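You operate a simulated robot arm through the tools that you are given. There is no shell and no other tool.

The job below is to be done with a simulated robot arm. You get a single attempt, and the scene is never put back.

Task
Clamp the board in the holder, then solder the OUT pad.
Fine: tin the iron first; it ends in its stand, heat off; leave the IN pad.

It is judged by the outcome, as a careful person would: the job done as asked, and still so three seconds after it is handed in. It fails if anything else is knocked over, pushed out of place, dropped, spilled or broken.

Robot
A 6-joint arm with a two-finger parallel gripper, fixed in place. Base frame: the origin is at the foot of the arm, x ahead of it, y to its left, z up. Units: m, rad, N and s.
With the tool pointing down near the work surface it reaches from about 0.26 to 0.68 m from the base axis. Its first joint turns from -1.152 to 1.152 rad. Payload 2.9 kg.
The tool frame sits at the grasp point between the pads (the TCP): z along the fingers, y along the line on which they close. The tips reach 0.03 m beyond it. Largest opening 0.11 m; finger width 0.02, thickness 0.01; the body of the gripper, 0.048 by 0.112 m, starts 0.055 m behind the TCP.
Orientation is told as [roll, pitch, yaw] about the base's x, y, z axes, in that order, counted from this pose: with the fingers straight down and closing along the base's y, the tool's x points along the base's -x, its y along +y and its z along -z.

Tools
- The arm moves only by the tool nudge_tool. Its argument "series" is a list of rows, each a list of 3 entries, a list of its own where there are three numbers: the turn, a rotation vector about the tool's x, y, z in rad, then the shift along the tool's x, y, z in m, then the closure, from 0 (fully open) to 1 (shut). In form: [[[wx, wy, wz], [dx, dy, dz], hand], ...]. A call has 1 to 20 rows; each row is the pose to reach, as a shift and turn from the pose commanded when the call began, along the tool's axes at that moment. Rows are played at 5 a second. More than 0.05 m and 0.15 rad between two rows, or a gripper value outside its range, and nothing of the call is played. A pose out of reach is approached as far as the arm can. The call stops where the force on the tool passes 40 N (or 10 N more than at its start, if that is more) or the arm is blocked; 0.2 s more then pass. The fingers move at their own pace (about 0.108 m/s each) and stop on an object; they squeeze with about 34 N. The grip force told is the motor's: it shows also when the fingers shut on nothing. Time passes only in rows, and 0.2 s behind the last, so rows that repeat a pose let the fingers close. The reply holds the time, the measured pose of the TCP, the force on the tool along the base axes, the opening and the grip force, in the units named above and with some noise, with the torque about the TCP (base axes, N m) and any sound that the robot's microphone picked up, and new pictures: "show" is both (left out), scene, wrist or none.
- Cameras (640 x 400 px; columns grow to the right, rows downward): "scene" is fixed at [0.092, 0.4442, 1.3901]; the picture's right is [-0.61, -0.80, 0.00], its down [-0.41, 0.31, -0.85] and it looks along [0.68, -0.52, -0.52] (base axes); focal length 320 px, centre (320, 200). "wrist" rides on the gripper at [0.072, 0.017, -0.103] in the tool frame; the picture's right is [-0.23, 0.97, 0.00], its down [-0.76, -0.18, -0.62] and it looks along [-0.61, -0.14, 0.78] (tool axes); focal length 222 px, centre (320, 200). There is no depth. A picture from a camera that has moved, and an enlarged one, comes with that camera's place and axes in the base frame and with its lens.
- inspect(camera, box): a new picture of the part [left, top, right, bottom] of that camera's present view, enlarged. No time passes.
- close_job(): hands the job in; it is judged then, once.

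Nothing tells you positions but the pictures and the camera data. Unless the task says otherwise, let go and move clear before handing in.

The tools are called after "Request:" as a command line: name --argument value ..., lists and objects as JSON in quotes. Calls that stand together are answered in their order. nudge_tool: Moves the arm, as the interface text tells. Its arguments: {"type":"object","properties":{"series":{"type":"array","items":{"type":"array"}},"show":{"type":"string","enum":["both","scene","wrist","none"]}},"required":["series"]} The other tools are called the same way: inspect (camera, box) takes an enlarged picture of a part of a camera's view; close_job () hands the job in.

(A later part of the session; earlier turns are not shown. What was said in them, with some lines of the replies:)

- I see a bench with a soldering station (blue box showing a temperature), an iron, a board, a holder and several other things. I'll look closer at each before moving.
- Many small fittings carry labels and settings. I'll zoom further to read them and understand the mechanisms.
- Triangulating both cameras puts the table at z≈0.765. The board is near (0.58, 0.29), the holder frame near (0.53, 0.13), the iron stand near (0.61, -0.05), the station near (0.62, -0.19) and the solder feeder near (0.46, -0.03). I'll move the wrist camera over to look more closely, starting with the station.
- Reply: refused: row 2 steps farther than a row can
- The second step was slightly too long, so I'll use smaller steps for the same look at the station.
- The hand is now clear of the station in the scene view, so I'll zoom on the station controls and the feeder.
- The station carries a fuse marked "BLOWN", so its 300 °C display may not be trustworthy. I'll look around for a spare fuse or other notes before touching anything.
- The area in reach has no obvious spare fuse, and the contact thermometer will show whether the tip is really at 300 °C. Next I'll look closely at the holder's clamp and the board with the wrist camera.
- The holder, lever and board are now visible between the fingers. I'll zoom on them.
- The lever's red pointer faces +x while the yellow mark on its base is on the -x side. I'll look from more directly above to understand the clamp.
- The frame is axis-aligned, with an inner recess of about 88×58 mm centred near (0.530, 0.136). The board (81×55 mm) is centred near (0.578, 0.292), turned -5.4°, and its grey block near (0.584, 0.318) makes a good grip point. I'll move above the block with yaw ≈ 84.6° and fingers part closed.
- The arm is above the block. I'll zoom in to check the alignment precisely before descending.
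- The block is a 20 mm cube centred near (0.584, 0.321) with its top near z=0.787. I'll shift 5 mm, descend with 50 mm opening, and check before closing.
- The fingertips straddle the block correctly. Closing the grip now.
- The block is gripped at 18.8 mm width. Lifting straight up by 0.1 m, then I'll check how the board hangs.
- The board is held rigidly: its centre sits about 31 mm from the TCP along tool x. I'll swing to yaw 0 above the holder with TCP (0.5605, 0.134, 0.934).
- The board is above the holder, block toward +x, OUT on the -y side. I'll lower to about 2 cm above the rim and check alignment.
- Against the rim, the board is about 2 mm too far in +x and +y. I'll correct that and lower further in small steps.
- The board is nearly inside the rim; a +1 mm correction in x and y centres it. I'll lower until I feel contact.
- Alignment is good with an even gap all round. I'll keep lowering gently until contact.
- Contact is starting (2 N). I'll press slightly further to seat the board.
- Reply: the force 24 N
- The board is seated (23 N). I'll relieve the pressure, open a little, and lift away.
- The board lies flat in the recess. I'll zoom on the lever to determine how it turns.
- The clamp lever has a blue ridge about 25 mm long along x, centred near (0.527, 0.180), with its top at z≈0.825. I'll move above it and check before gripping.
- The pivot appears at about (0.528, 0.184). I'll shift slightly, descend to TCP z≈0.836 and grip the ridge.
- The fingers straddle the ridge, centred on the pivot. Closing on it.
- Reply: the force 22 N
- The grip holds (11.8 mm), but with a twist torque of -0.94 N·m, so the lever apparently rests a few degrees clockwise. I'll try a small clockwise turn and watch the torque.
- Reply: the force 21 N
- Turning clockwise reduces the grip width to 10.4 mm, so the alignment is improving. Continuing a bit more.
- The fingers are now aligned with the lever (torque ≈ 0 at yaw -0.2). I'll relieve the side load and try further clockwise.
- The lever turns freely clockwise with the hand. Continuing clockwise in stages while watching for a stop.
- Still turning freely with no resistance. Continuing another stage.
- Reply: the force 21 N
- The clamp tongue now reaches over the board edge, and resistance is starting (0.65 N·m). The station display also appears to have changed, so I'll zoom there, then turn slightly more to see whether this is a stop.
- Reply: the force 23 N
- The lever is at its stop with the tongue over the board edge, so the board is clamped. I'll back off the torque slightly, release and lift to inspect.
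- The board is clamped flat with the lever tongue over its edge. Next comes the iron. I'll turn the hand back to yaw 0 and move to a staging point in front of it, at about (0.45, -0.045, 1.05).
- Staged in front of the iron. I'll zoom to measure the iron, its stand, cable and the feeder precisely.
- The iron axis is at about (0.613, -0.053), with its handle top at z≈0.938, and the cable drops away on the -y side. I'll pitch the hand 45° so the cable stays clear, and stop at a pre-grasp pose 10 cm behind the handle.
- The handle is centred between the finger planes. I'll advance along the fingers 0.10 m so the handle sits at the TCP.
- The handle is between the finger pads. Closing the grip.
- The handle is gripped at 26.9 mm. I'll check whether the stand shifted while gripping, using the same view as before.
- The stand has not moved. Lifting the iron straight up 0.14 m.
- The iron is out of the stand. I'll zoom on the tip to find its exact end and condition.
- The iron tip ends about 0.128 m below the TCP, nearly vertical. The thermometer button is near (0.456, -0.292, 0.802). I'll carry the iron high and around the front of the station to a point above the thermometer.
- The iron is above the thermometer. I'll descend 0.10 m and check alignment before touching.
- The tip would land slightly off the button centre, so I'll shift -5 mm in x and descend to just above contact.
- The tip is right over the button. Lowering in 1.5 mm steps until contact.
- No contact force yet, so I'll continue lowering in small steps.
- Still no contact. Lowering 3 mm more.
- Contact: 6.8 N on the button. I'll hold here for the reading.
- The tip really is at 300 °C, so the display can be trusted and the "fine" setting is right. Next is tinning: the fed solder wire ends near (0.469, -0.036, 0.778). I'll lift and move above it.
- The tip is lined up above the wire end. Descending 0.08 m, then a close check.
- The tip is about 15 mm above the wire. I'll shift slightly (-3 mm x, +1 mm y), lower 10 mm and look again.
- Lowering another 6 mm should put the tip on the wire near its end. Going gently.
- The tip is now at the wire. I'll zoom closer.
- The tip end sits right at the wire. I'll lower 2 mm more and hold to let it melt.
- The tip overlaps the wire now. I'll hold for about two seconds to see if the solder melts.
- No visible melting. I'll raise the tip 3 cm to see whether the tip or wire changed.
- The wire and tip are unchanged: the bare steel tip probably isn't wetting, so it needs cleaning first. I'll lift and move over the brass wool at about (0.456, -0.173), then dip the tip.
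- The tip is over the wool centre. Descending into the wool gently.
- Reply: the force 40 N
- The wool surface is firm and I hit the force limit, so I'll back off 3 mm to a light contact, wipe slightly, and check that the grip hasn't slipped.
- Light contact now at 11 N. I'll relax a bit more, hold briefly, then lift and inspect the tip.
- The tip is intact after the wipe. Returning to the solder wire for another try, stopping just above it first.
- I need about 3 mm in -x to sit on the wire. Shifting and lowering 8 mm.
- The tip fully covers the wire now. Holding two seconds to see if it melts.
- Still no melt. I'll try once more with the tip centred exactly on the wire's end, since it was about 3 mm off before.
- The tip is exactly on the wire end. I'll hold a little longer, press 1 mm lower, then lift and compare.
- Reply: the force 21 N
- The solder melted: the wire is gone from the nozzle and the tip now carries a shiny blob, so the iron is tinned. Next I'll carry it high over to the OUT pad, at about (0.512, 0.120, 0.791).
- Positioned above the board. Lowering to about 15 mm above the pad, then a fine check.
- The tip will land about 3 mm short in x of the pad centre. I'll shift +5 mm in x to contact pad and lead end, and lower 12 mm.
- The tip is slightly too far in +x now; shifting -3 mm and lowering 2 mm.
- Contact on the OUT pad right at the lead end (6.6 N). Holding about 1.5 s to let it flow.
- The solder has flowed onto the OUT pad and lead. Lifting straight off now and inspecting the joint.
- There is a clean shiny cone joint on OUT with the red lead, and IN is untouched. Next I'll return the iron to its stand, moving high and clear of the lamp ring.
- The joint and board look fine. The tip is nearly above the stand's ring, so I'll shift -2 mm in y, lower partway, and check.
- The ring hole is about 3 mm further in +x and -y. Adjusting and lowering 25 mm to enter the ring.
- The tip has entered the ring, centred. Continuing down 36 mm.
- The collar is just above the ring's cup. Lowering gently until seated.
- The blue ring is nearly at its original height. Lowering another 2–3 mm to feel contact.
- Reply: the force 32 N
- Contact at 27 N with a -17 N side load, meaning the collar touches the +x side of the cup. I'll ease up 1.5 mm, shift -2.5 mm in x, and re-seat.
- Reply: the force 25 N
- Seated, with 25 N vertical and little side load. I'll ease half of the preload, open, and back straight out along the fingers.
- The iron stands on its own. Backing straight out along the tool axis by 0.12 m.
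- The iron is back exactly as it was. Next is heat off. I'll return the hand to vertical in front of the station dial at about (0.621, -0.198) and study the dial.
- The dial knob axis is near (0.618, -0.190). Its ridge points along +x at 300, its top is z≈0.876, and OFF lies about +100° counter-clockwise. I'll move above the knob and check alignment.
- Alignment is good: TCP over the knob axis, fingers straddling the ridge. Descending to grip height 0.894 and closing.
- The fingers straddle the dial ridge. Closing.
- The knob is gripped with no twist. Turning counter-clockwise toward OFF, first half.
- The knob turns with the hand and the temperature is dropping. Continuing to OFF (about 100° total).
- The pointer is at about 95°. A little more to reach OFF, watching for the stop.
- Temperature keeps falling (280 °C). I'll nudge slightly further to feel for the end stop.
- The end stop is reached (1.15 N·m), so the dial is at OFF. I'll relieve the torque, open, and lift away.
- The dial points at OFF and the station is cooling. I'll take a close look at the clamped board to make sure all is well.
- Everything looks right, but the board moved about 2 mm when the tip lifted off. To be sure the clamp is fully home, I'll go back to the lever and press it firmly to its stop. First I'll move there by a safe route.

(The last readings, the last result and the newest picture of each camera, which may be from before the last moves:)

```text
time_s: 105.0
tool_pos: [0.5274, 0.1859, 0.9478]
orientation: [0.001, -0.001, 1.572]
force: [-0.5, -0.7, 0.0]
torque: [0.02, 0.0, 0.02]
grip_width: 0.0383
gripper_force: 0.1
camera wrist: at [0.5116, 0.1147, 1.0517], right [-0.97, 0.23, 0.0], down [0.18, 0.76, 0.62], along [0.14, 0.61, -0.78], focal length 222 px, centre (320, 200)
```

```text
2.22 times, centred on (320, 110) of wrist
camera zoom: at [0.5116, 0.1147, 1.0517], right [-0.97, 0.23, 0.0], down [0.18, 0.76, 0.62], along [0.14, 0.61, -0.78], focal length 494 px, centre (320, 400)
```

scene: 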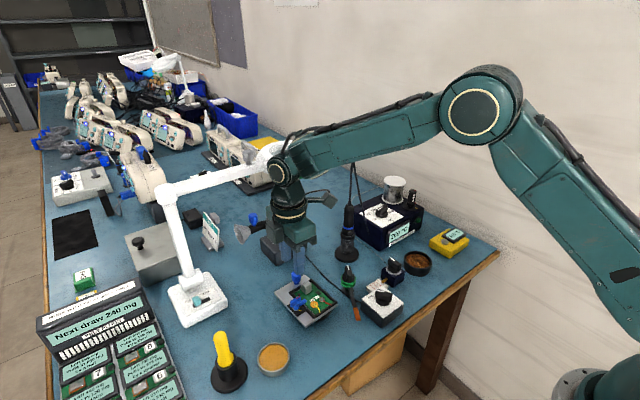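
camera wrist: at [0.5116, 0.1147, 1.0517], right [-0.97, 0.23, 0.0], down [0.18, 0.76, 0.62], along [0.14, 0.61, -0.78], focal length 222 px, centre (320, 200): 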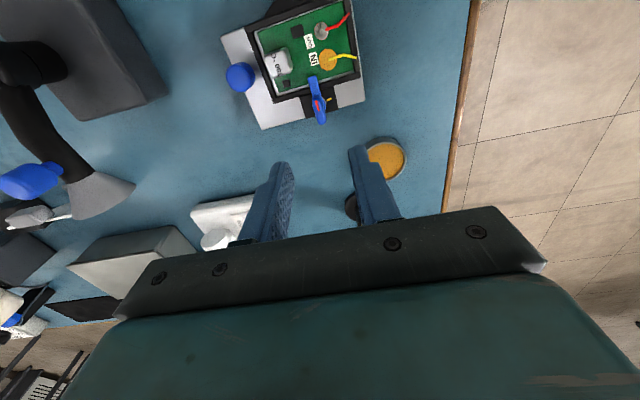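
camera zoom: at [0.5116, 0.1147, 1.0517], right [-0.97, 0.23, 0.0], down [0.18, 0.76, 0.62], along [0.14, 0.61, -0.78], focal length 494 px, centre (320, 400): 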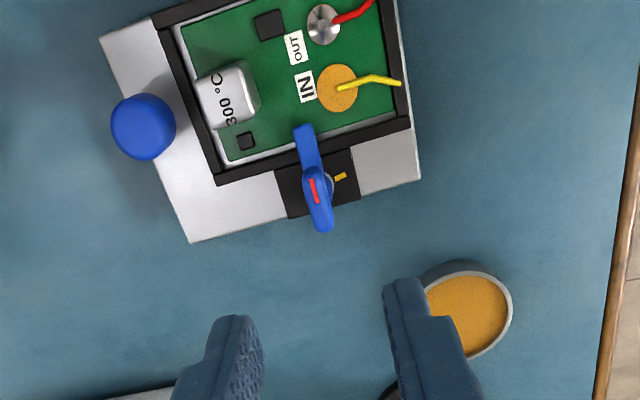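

From this angle the tongue clearly lies over the board. I'll zoom in to check its angle and contact.

Request:
inspect --camera "wrist" --box '[270, 20, 370, 110]'

```text
4.44 times, centred on (320, 65) of wrist
camera zoom: at [0.5116, 0.1147, 1.0517], right [-0.97, 0.23, 0.0], down [0.18, 0.76, 0.62], along [0.14, 0.61, -0.78], focal length 987 px, centre (320, 800)
```

zoom: 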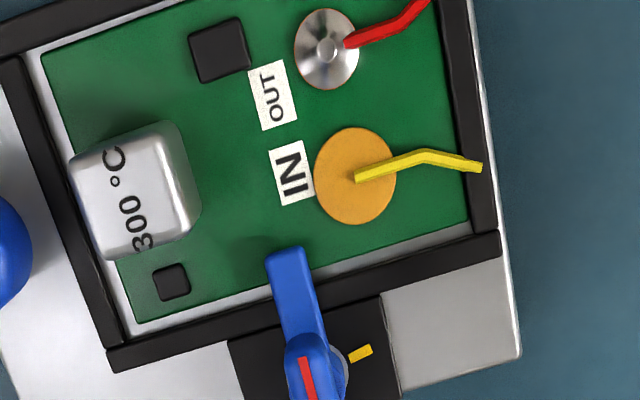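

The tongue is roughly perpendicular to the edge. I'll regrip the lever ridge and press it clockwise against its stop, then release with it fully home.

Request:
nudge_tool --series '[[[0, 0, -0.05], [0.0009, -0.0006, 0.03], 0.65], [[0, 0, -0.05], [0.0009, -0.0006, 0.07], 0.65], [[0, 0, -0.05], [0.0009, -0.0006, 0.1], 0.65], [[0, 0, -0.05], [0.0009, -0.0006, 0.11], 0.65], [[0, 0, -0.05], [0.0009, -0.0006, 0.11], 0.65]]' --show "none"

Request:
inspect --camera "wrist" --box '[240, 60, 400, 220]'

Request:
inspect --camera "scene" --box '[280, 260, 344, 320]'

```text
time_s: 106.2
tool_pos: [0.529, 0.1849, 0.838]
orientation: [0.0, 0.0, 1.624]
force: [0.7, 0.3, 0.0]
torque: [0.02, -0.01, 0.01]
grip_width: 0.0387
gripper_force: 0.1
```

```text
2.50 times, centred on (320, 140) of wrist
camera zoom: at [0.5165, 0.1117, 0.9411], right [-0.98, 0.18, 0.0], down [0.14, 0.77, 0.62], along [0.11, 0.61, -0.78], focal length 555 px, centre (320, 350)
```

zoom: 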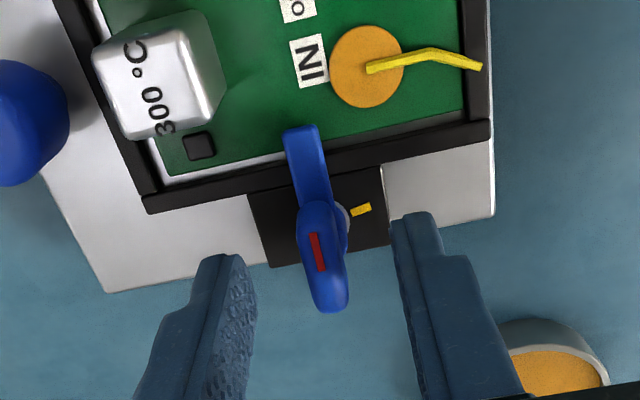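

```text
6.67 times, centred on (312, 290) of scene
camera zoom: at [0.092, 0.4442, 1.3901], right [-0.61, -0.8, 0.0], down [-0.41, 0.31, -0.85], along [0.68, -0.52, -0.52], focal length 2130 px, centre (373, -400)
```

zoom: 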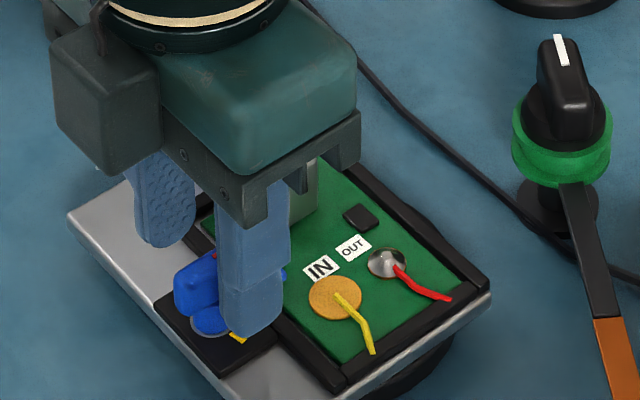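

Fingers straddle the lever. Closing and pressing clockwise to the stop.

Request:
nudge_tool --series '[[[0, 0, 0], [0, 0, 0], 0.8], [[0, 0, 0], [0, 0, 0], 0.92], [[0, 0, 0], [0, 0, 0], 1], [[0, 0, 0], [0, 0, 0], 1]]' --show "none"

Request:
nudge_tool --series '[[[0, 0, 0.05], [0, 0, 0], 1], [[0, 0, 0.1], [0, 0, 0], 1], [[0, 0, 0.1], [0, 0, 0], 1]]' --show "none"

Request:
inspect --camera "wrist" --box '[240, 60, 400, 220]'

```text
time_s: 107.2
tool_pos: [0.5289, 0.1843, 0.8387]
orientation: [-0.001, -0.002, 1.621]
force: [-0.4, -0.1, -1.1]
torque: [0.06, 0.02, -0.03]
grip_width: 0.0098
gripper_force: 45.0
```

```text
time_s: 108.0
tool_pos: [0.5298, 0.185, 0.8392]
orientation: [-0.003, -0.001, 1.522]
force: [13.5, 3.6, -5.9]
torque: [0.13, -0.13, 1.0]
grip_width: 0.0102
gripper_force: 45.5
```

```text
2.50 times, centred on (320, 140) of wrist
camera zoom: at [0.51, 0.1132, 0.9411], right [-0.96, 0.27, 0.0], down [0.21, 0.75, 0.63], along [0.17, 0.6, -0.78], focal length 555 px, centre (320, 350)
```

zoom: 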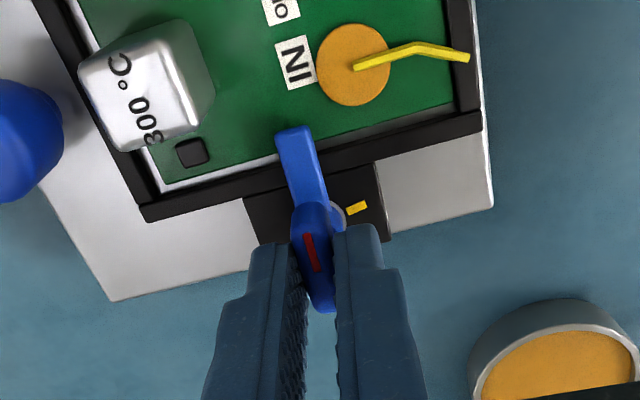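

The lever was already at its stop: resistance came immediately, reaching 1 N·m. So the clamp is fully closed. Releasing and lifting clear.

Request:
nudge_tool --series '[[[0, 0, -0.07], [0, 0, 0], 1], [[0, 0, -0.07], [0, 0, 0], 0.85], [[0, 0, -0.07], [0, 0, 0], 0.7], [[0, 0, -0.07], [0, 0, 0], 0.62], [[0, 0, -0.07], [0, 0, 0], 0.62], [[0, 0, -0.07], [0, 0, -0.02], 0.62], [[0, 0, -0.07], [0, 0, -0.06], 0.62], [[0, 0, -0.07], [0, 0, -0.1], 0.62], [[0, 0, -0.07], [0, 0, -0.14], 0.62], [[0, 0, -0.07], [0, 0, -0.14], 0.62]]'

Request:
inspect --camera "scene" --box '[280, 260, 344, 320]'

Request:
inspect --camera "scene" --box '[320, 180, 480, 300]'

Request:
inspect --camera "wrist" --box '[240, 0, 400, 110]'

```text
time_s: 110.2
tool_pos: [0.529, 0.1819, 0.9784]
orientation: [0.001, -0.001, 1.593]
force: [-0.4, 0.0, -0.4]
torque: [0.02, -0.02, 0.02]
grip_width: 0.0417
gripper_force: 0.1
camera wrist: at [0.5141, 0.1106, 1.0809], right [-0.98, 0.21, 0.0], down [0.16, 0.77, 0.62], along [0.13, 0.61, -0.78], focal length 222 px, centre (320, 200)
```

scene: 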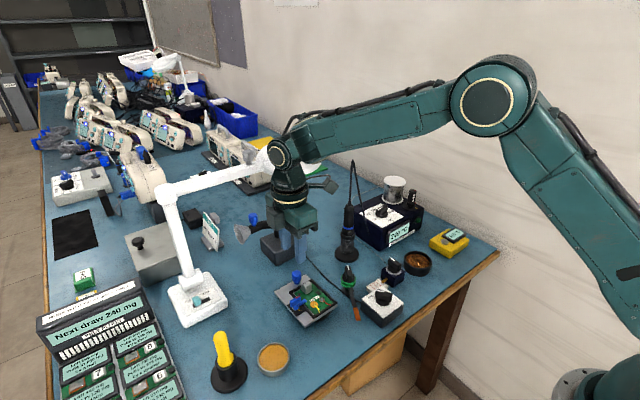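
wrist: 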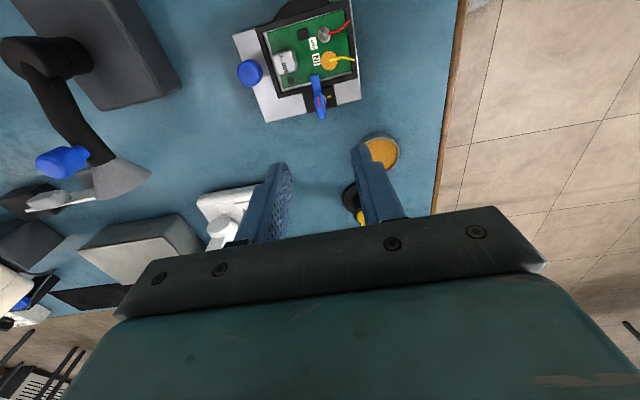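

```text
6.67 times, centred on (312, 290) of scene
camera zoom: at [0.092, 0.4442, 1.3901], right [-0.61, -0.8, 0.0], down [-0.41, 0.31, -0.85], along [0.68, -0.52, -0.52], focal length 2130 px, centre (373, -400)
```

zoom: 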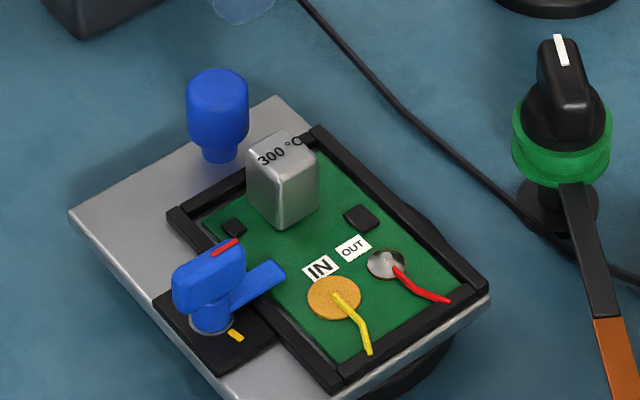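

```text
3.33 times, centred on (400, 240) of scene
camera zoom: at [0.092, 0.4442, 1.3901], right [-0.61, -0.8, 0.0], down [-0.41, 0.31, -0.85], along [0.68, -0.52, -0.52], focal length 1065 px, centre (53, 67)
```

zoom: 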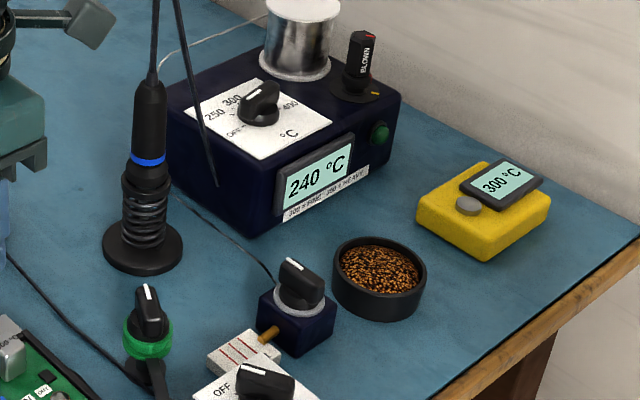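

```text
3.64 times, centred on (320, 55) of wrist
camera zoom: at [0.5141, 0.1106, 1.0809], right [-0.98, 0.21, 0.0], down [0.16, 0.77, 0.62], along [0.13, 0.61, -0.78], focal length 808 px, centre (320, 727)
```

zoom: 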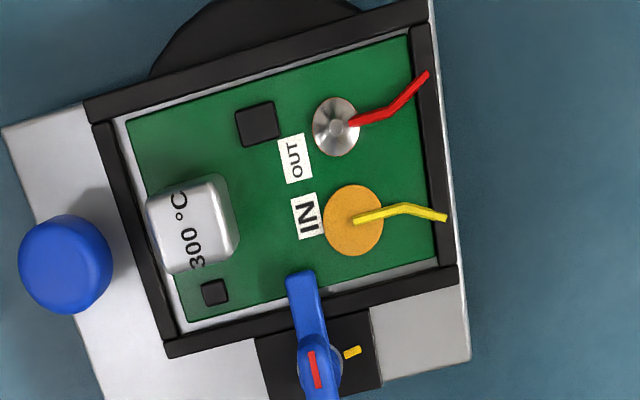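

The joint, clamp, iron in its stand and dial at OFF all look right, and the station is still cooling with its lamp off. I'll retract the arm clear and take a last look.

Request:
nudge_tool --series '[[[0, 0, 0], [0.0, 0.01, -0.04], 0.62], [[0, 0, 0], [0.015, 0.045, -0.07], 0.62], [[0, 0, 0], [0.03, 0.085, -0.09], 0.62], [[0, 0, 0], [0.047, 0.121, -0.1], 0.62], [[0, 0, 0], [0.047, 0.121, -0.1], 0.62]]'

Request:
inspect --camera "scene" --box '[200, 150, 480, 340]'

```text
time_s: 111.4
tool_pos: [0.4092, 0.1321, 1.0775]
orientation: [-0.001, 0.0, 1.592]
force: [-1.1, 0.0, -1.0]
torque: [0.03, 0.02, 0.01]
grip_width: 0.0415
gripper_force: 0.0
camera wrist: at [0.395, 0.0599, 1.1806], right [-0.98, 0.21, 0.0], down [0.16, 0.77, 0.62], along [0.13, 0.61, -0.78], focal length 222 px, centre (320, 200)
```

scene: 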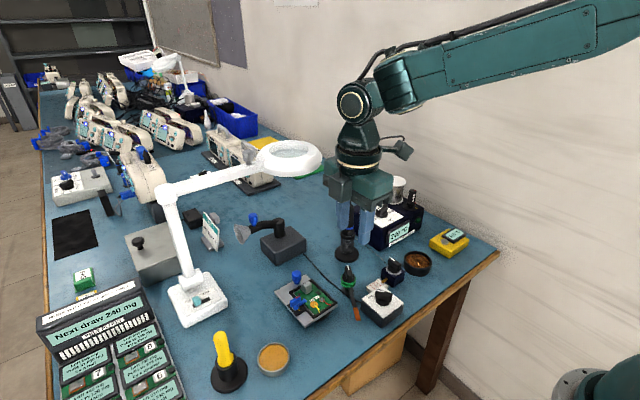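
wrist: 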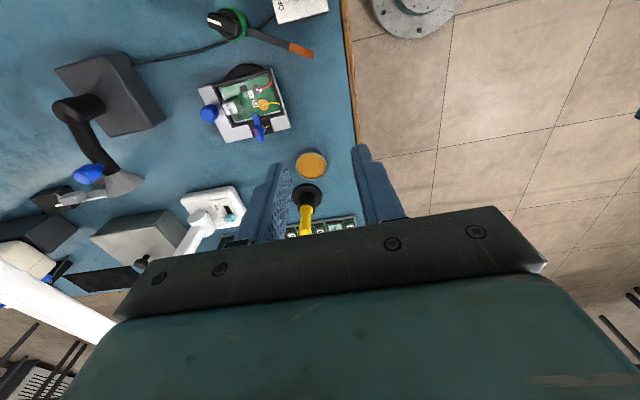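

```text
2.11 times, centred on (340, 245) of scene
camera zoom: at [0.092, 0.4441, 1.3901], right [-0.61, -0.8, 0.0], down [-0.41, 0.31, -0.85], along [0.68, -0.52, -0.52], focal length 673 px, centre (278, 105)
```

zoom: 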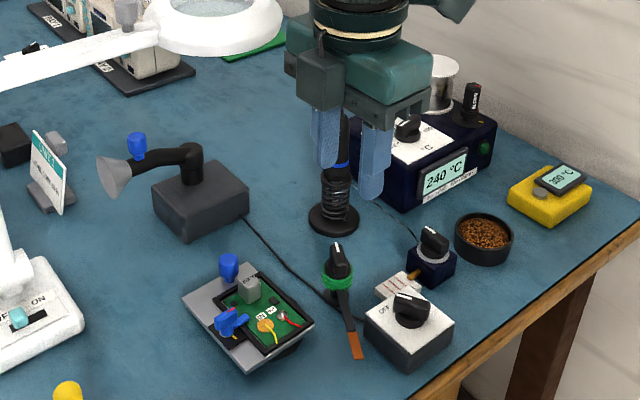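

The board is clamped and the OUT pad is soldered with the tinned iron at 300 °C. IN is untouched, the iron is in its stand with the heat off, and the arm is clear with nothing else disturbed. Handing in.

Request:
close_job

```text
The job is handed in.
```

The board is clamped in the holder and the OUT pad is soldered. There is a shiny cone of solder on the pad and the red lead.

- **Temperature:** a fuse on the station is marked "BLOWN", so I checked the tip on the contact thermometer before soldering. It read 300 °C, the "fine" setting.
- **Tinning:** the tip did not take solder on the first tries, so I wiped it in the brass wool, where I briefly hit the 40 N force limit. It then melted the roughly 1 unit of wire that was already fed out, and that solder made the joint. The feeder has no wire showing now.
- **Clamp:** the board slid about 2 mm inside the frame when the tip lifted off the joint. I went back and pressed the clamp lever again, and it was already at its stop. The board is still flat in the frame with the clamp arm over its edge.
- **Yellow mark:** the lever's red mark does not line up with the yellow mark on its base. I took the lever's hard stop as fully clamped.
- **IN pad:** I left it alone.
- **Iron:** it is back in its stand with the dial at OFF. The station light is out, and the display was down to 240 °C and falling when I handed in.

I saw nothing else knocked over or moved, and the arm was clear of the bench when I handed in.
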